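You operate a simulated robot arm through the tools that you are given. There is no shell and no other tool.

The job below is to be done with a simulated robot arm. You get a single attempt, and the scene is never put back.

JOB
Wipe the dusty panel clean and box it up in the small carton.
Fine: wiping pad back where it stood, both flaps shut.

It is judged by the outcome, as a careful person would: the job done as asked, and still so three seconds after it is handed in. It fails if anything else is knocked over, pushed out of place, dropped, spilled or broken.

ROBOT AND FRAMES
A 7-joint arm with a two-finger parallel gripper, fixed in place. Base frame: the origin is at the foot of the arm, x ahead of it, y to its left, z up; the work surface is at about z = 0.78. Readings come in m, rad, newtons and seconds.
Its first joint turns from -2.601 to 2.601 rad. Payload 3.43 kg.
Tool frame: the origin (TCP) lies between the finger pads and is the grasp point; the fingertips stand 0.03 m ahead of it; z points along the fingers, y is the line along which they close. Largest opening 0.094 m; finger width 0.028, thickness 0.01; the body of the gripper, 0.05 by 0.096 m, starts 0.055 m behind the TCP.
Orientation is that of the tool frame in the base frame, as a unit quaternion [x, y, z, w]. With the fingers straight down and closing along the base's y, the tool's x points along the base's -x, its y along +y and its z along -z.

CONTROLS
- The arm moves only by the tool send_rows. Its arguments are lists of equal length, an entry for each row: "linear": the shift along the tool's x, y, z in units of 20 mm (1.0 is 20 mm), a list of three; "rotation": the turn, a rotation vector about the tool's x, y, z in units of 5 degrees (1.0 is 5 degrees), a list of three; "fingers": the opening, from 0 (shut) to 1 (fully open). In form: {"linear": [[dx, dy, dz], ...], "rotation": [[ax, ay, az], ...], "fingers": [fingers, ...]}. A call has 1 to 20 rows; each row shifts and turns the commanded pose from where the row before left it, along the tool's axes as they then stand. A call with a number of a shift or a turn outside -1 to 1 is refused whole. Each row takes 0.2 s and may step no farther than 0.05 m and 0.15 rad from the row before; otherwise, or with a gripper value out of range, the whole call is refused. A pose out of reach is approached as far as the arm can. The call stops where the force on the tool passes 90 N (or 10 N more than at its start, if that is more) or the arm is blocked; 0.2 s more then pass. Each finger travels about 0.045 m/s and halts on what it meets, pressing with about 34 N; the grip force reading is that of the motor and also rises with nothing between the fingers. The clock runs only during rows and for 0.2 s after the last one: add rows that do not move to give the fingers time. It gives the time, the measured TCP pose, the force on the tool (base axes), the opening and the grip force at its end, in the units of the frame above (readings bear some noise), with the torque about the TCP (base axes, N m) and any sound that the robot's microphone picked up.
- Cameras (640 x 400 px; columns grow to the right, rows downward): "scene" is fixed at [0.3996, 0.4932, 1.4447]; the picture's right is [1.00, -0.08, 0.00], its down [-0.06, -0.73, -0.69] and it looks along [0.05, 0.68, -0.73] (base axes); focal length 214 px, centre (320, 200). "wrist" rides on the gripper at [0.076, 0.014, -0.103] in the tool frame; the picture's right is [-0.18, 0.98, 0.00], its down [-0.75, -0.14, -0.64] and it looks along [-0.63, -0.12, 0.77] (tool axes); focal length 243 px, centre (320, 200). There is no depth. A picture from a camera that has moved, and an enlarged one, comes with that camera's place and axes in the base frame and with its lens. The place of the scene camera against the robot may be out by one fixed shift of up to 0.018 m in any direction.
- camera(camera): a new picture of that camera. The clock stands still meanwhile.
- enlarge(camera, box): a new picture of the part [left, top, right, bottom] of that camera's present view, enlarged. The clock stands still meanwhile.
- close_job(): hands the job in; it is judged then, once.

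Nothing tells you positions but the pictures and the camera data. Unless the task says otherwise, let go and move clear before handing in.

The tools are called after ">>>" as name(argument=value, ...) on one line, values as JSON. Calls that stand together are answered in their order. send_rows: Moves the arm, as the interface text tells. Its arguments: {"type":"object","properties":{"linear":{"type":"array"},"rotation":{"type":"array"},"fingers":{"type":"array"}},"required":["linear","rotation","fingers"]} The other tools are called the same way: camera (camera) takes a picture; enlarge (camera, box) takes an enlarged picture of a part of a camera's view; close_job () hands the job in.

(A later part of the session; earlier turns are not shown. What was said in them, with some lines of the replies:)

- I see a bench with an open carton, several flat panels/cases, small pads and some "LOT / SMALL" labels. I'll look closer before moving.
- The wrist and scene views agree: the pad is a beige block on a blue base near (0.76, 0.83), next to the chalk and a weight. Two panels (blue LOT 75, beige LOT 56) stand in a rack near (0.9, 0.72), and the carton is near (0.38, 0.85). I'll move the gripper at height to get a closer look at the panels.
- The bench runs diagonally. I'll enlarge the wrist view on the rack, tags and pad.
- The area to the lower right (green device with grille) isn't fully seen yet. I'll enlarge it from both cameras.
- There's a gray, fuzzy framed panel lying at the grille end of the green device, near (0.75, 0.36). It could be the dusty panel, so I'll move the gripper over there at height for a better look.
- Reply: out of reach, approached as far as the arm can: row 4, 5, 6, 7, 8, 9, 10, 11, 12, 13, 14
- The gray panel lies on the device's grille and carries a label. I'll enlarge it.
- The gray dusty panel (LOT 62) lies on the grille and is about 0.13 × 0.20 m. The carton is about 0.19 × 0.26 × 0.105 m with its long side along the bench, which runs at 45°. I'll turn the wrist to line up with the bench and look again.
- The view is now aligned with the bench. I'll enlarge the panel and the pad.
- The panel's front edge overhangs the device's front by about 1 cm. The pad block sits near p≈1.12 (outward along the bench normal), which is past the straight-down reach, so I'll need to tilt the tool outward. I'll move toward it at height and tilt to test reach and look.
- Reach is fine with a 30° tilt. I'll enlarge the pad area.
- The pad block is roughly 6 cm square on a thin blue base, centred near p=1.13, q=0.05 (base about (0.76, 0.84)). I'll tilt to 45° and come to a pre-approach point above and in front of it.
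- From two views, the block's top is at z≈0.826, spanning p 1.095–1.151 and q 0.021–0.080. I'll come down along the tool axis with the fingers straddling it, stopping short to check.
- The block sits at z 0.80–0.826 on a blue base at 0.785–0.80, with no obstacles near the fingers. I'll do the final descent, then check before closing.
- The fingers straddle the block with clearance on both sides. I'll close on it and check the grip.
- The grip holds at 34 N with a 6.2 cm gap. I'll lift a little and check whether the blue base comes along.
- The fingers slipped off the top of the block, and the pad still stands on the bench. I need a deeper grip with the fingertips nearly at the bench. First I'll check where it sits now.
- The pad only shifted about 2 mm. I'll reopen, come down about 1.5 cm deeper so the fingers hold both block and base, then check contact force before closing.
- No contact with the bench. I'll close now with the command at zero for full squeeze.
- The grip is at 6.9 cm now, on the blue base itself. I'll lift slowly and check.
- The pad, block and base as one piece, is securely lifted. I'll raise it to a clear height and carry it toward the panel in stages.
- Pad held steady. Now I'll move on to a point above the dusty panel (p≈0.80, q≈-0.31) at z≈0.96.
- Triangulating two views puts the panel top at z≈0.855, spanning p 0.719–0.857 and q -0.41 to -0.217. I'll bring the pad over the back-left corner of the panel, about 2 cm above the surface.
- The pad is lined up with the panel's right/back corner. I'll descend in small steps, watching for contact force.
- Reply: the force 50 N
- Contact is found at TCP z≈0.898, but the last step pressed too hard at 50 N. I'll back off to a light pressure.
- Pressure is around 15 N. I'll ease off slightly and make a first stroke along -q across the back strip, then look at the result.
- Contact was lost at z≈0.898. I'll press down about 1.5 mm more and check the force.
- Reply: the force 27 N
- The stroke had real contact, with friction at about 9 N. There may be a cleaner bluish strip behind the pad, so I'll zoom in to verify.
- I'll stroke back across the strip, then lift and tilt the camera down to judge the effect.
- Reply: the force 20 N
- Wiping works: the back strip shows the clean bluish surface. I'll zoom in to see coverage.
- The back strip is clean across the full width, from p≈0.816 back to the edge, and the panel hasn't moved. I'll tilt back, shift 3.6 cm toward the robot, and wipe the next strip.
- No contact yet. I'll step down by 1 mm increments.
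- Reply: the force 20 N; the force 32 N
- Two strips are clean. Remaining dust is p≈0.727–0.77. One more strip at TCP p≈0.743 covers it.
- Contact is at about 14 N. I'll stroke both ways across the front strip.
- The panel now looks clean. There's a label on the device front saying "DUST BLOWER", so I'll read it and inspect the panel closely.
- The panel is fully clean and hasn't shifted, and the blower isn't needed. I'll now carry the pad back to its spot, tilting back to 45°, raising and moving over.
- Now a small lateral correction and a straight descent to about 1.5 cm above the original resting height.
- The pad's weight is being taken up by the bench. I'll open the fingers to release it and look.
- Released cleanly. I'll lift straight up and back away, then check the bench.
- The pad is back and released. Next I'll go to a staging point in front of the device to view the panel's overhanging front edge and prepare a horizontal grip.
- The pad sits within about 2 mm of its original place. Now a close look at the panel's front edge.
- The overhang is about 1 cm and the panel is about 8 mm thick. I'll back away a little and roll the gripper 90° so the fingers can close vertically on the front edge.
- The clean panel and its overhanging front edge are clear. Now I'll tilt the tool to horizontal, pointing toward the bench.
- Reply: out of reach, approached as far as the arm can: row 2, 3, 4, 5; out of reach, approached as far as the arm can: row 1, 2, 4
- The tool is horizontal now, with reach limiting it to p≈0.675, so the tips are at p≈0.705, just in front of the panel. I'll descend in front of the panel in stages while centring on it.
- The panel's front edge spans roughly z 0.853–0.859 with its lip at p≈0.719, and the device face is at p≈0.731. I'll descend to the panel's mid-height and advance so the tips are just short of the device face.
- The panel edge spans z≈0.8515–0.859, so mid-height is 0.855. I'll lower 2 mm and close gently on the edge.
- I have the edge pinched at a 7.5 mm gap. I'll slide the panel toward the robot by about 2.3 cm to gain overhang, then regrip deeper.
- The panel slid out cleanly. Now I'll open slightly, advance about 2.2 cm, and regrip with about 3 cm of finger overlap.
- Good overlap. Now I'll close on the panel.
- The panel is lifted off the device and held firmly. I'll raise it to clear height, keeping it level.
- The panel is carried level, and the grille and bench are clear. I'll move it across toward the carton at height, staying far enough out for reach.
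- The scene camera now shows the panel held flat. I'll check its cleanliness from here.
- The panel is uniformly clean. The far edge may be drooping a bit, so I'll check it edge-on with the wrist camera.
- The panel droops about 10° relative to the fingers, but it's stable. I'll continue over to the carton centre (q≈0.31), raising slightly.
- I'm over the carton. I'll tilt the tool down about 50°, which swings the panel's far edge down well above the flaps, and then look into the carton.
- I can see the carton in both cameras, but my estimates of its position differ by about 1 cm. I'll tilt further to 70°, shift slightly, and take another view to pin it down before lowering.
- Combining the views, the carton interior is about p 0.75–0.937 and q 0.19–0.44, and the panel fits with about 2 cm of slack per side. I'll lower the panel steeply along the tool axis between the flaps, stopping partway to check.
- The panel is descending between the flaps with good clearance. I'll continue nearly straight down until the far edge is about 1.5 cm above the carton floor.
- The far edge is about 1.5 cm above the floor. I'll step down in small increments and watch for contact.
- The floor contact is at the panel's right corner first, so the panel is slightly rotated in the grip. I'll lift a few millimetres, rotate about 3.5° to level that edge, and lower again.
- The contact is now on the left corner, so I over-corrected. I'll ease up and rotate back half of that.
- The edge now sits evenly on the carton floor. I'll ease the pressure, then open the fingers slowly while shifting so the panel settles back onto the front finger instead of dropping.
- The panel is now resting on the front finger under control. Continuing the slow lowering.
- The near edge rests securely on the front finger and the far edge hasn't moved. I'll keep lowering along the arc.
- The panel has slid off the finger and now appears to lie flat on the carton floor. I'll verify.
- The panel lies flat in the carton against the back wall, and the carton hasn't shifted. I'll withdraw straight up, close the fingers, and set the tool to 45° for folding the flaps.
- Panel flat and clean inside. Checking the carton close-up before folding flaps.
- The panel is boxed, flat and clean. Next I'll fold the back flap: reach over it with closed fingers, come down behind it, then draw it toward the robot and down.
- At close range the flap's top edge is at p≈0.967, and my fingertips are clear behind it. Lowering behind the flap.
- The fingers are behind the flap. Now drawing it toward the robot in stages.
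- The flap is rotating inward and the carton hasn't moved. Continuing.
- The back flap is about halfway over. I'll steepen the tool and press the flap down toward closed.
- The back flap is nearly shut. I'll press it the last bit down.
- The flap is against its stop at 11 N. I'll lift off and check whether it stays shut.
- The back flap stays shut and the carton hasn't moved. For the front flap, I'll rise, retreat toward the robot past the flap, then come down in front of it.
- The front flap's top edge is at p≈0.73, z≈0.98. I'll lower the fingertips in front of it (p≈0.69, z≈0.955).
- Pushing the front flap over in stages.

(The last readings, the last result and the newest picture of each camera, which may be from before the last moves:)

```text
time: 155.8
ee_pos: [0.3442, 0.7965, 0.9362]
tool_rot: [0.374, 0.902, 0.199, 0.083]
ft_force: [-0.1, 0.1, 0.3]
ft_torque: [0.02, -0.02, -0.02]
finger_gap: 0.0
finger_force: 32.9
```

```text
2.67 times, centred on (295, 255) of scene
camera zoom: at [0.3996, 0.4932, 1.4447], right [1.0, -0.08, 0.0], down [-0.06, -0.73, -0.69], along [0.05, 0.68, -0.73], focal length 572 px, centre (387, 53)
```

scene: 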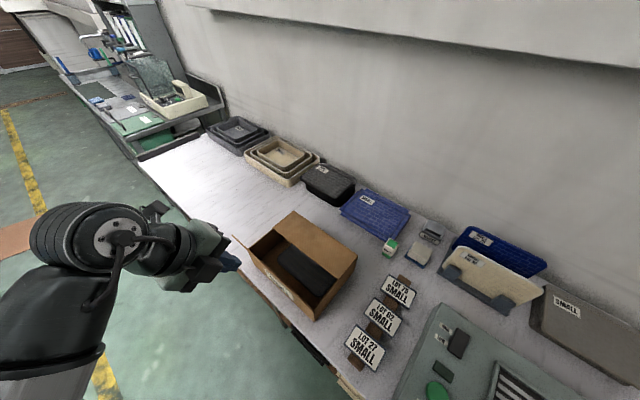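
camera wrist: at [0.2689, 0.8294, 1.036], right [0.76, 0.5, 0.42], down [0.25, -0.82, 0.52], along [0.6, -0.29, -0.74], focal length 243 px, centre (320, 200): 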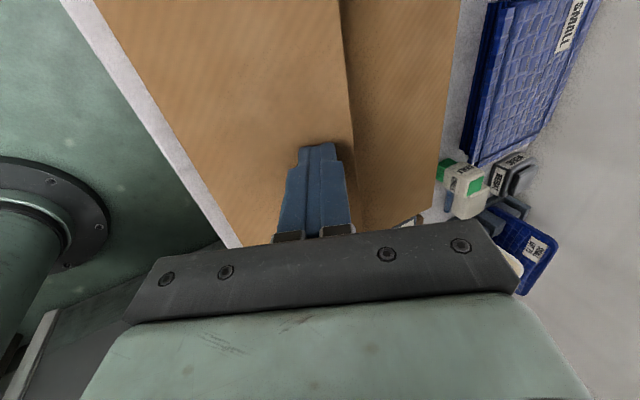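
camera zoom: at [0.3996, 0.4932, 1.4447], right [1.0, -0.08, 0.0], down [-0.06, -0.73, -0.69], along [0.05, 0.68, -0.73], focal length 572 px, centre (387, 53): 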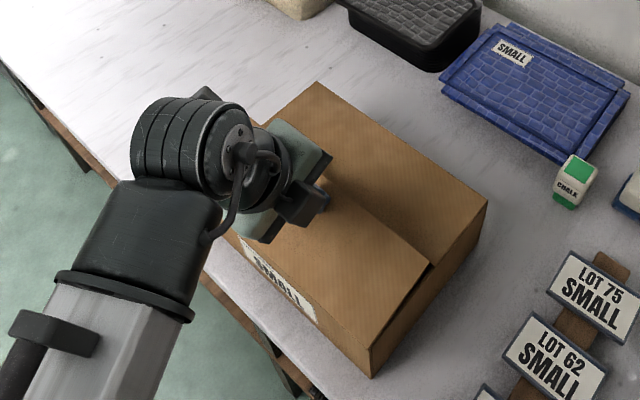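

Almost shut. Pressing down the last part carefully.

>>> send_rows(linear=[[0, -0.15, 0.3], [0, -0.1, 0.2], [0, 0, 0]], rotation=[[0, 0, 0], [0, 0, 0], [0, 0, 0]], fingers=[0, 0, 0])

>>> send_rows(linear=[[0, -0.06, 0.13], [0, 0, 0]], rotation=[[0, 0, 0], [0, 0, 0]], fingers=[0, 0])

>>> send_rows(linear=[[0, -0.06, 0.13], [0, 0, 0]], rotation=[[0, 0, 0], [0, 0, 0]], fingers=[0, 0])

```text
time: 156.6
ee_pos: [0.3444, 0.7952, 0.9254]
tool_rot: [0.373, 0.902, 0.199, 0.083]
ft_force: [-0.1, 0.5, -0.5]
ft_torque: [0.0, 0.04, 0.01]
finger_gap: 0.0001
finger_force: 33.1
```

```text
time: 157.2
ee_pos: [0.3439, 0.7957, 0.922]
tool_rot: [0.374, 0.902, 0.2, 0.083]
ft_force: [0.6, -0.4, 0.1]
ft_torque: [0.02, 0.06, 0.0]
finger_gap: 0.0001
finger_force: 33.0
```

```text
time: 157.8
ee_pos: [0.3441, 0.7946, 0.9198]
tool_rot: [0.373, 0.902, 0.2, 0.083]
ft_force: [-0.4, 0.8, -1.4]
ft_torque: [0.0, -0.02, -0.05]
finger_gap: 0.0
finger_force: 33.5
```

>>> send_rows(linear=[[0, -0.05, 0.11], [0, 0, 0]], rotation=[[0, 0, 0], [0, 0, 0]], fingers=[0, 0])

>>> send_rows(linear=[[0, -0.04, 0.09], [0, 0, 0]], rotation=[[0, 0, 0], [0, 0, 0]], fingers=[0, 0])

>>> enlarge(camera="scene", box=[240, 200, 370, 330])

```text
time: 158.4
ee_pos: [0.3438, 0.795, 0.9167]
tool_rot: [0.374, 0.902, 0.2, 0.083]
ft_force: [0.2, -0.3, -0.1]
ft_torque: [-0.02, 0.03, -0.02]
finger_gap: 0.0001
finger_force: 33.3
```

```text
time: 159.0
ee_pos: [0.3424, 0.796, 0.9147]
tool_rot: [0.373, 0.902, 0.2, 0.083]
ft_force: [0.2, 0.0, 4.8]
ft_torque: [0.03, -0.02, 0.0]
finger_gap: 0.0
finger_force: 32.9
```

```text
3.08 times, centred on (305, 265) of scene
camera zoom: at [0.3996, 0.4932, 1.4447], right [1.0, -0.08, 0.0], down [-0.06, -0.73, -0.69], along [0.05, 0.68, -0.73], focal length 660 px, centre (366, 0)
```

zoom: 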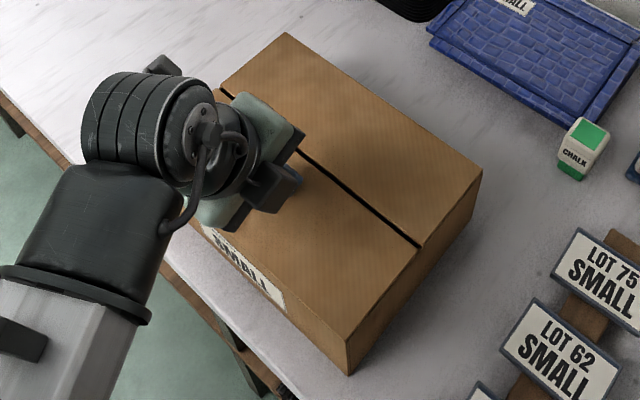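

Both flaps are flat with just a narrow seam between them. One more slight press, then lift away and check.

>>> send_rows(linear=[[0, -0.02, 0.04], [0, 0, 0]], rotation=[[0, 0, 0], [0, 0, 0]], fingers=[0, 0])

>>> send_rows(linear=[[0, 0.2, -0.45], [0, 0.42, -0.9], [0, 0.42, -0.9], [0, 0.42, -0.9], [0, 0.42, -0.9], [0, 0.42, -0.9], [0, 0.42, -0.9], [0, -0.43, -0.92], [0, -0.86, -0.4], [0, -0.86, -0.4], [0, -0.86, -0.4], [0, -0.86, -0.4], [0, 0, 0]], rotation=[[0, 0, 0], [0, 0, 0], [0, 0, 0], [0, 0, 0], [0, 0, 0], [0, 0, 0], [0, 0, 0], [0, 0, 0], [0, 0, 0], [0, 0, 0], [0, 0, 0], [0, 0, 0], [0, 0, 0]], fingers=[0, 0, 0, 0, 0, 0, 0, 0, 0, 0, 0, 0, 0])

>>> camera(camera="wrist")

>>> camera(camera="scene")

```text
time: 159.6
ee_pos: [0.3435, 0.7958, 0.9144]
tool_rot: [0.373, 0.902, 0.2, 0.084]
ft_force: [0.6, 0.9, 12.4]
ft_torque: [0.08, -0.08, 0.0]
finger_gap: 0.0
finger_force: 32.8
```

```text
time: 162.4
ee_pos: [0.2791, 0.7307, 1.0555]
tool_rot: [0.374, 0.901, 0.201, 0.083]
ft_force: [0.5, 0.3, -0.3]
ft_torque: [0.0, -0.01, 0.01]
finger_gap: 0.0
finger_force: 33.0
```

```text
taken
camera wrist: at [0.2038, 0.764, 1.1555], right [0.76, 0.5, 0.42], down [0.25, -0.82, 0.52], along [0.6, -0.29, -0.74], focal length 243 px, centre (320, 200)
```

wrist: 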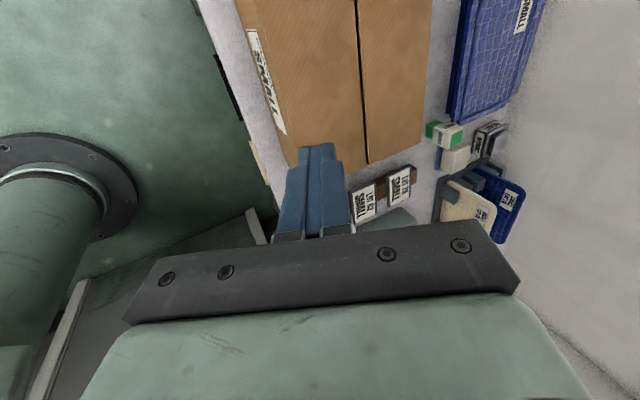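

```text
taken
```

scene: 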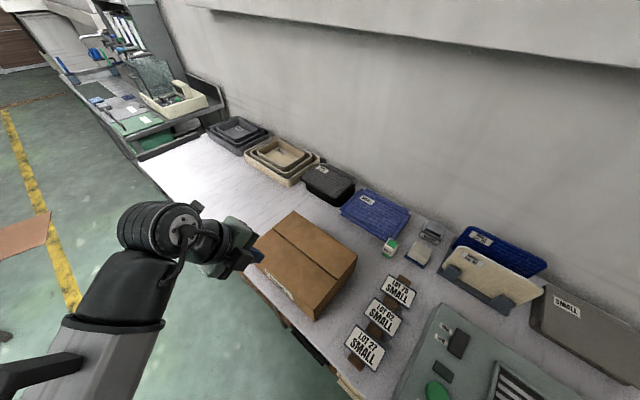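

Both flaps remain shut. I'll move further clear, wait a few seconds, and do a final inspection.

>>> send_rows(linear=[[0, 0.3, -0.7], [0, 0.3, -0.7], [0, 0.3, -0.7], [0, 0.3, -0.7], [0, 0.3, -0.7], [0, 0, 0], [0, 0, 0], [0, 0, 0], [0, 0, 0], [0, 0, 0], [0, 0, 0], [0, 0, 0], [0, 0, 0], [0, 0, 0], [0, 0, 0], [0, 0, 0], [0, 0, 0], [0, 0, 0], [0, 0, 0], [0, 0, 0]], rotation=[[0, 0, 0], [0, 0, 0], [0, 0, 0], [0, 0, 0], [0, 0, 0], [0, 0, 0], [0, 0, 0], [0, 0, 0], [0, 0, 0], [0, 0, 0], [0, 0, 0], [0, 0, 0], [0, 0, 0], [0, 0, 0], [0, 0, 0], [0, 0, 0], [0, 0, 0], [0, 0, 0], [0, 0, 0], [0, 0, 0]], fingers=[0.2, 0.4, 0.6, 0.6, 0.6, 0.6, 0.6, 0.6, 0.6, 0.6, 0.6, 0.6, 0.6, 0.6, 0.6, 0.6, 0.6, 0.6, 0.6, 0.6])

>>> enlarge(camera="scene", box=[220, 180, 400, 330])

>>> enlarge(camera="scene", box=[360, 200, 470, 280])

>>> enlarge(camera="wrist", box=[180, 0, 540, 240])

>>> camera(camera="scene")

```text
time: 166.6
ee_pos: [0.2775, 0.7291, 1.1323]
tool_rot: [0.373, 0.902, 0.2, 0.083]
ft_force: [0.4, -0.8, -0.3]
ft_torque: [0.02, -0.02, 0.02]
finger_gap: 0.0565
finger_force: 0.2
```

```text
2.67 times, centred on (310, 255) of scene
camera zoom: at [0.3996, 0.4932, 1.4447], right [1.0, -0.08, 0.0], down [-0.06, -0.73, -0.69], along [0.05, 0.68, -0.73], focal length 572 px, centre (347, 53)
```

zoom: 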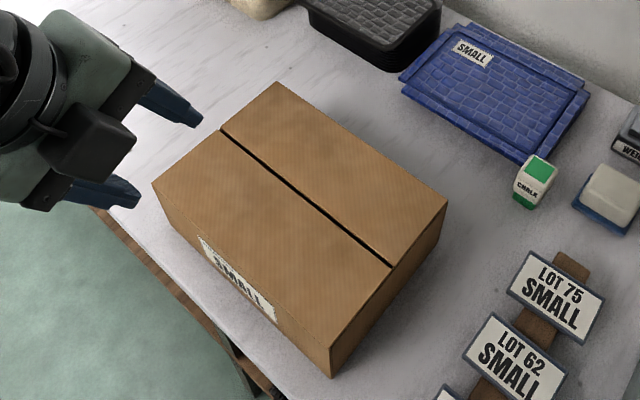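

```text
5.00 times, centred on (415, 240) of scene
camera zoom: at [0.3996, 0.4932, 1.4447], right [1.0, -0.08, 0.0], down [-0.06, -0.73, -0.69], along [0.05, 0.68, -0.73], focal length 1072 px, centre (-155, 0)
```

zoom: 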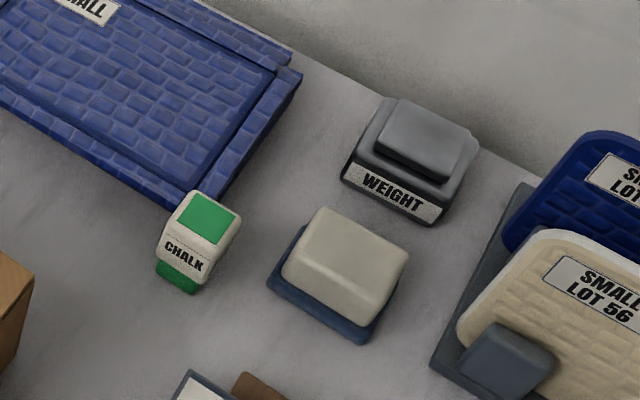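

```text
1.67 times, centred on (360, 120) of wrist
camera zoom: at [0.2019, 0.7631, 1.2311], right [0.76, 0.5, 0.42], down [0.25, -0.82, 0.52], along [0.6, -0.29, -0.74], focal length 404 px, centre (253, 333)
```

zoom: 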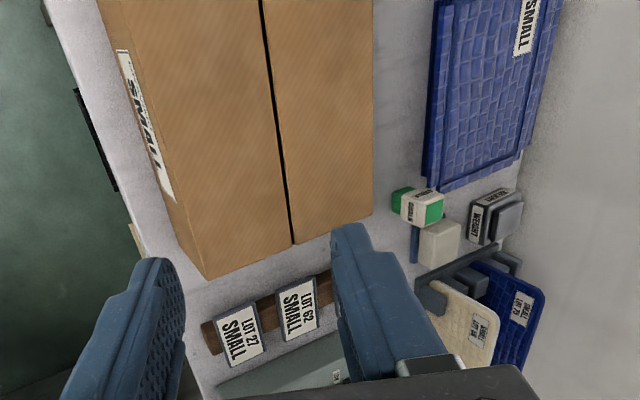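

```text
taken
```

scene: 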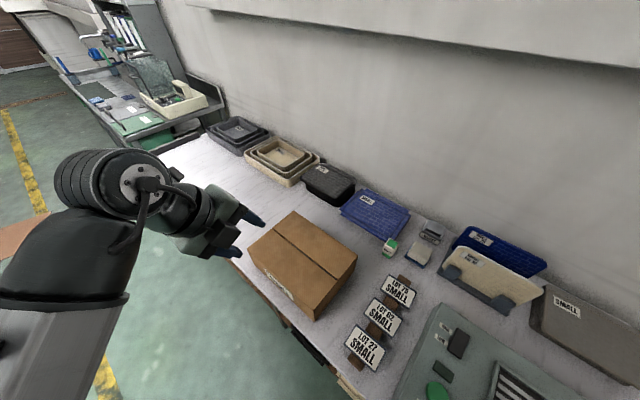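

The dusty LOT 62 panel is wiped clean and lies flat in the small carton. Both flaps are shut and stayed shut over the last few seconds. The pad stands within about 2 mm of its original spot, nothing else has moved, and the arm is clear, so I'm handing the job in.

>>> close_job()

```text
The job is handed in.
```

The dusty LOT 62 panel is wiped clean and boxed flat in the small carton. Both flaps are shut, and the job is handed in.

- **Wiping:** I wiped the whole face in three overlapping strips on the blower grille. The close-up pictures show no dust left.
- **Pad:** it is back on its spot, within about 2 mm of where it stood. My first grip on it slipped and shifted it slightly, so I corrected for that when I put it back.
- **Boxing:** the panel slid off the finger for the last few centimetres and settled flat against the carton's back wall. It was not a fully controlled set-down, but I saw no damage and heard nothing.
- **Flaps and surroundings:** both flaps stayed shut while I waited a few seconds. The carton did not move, and nothing else in the pictures was shifted or knocked over.
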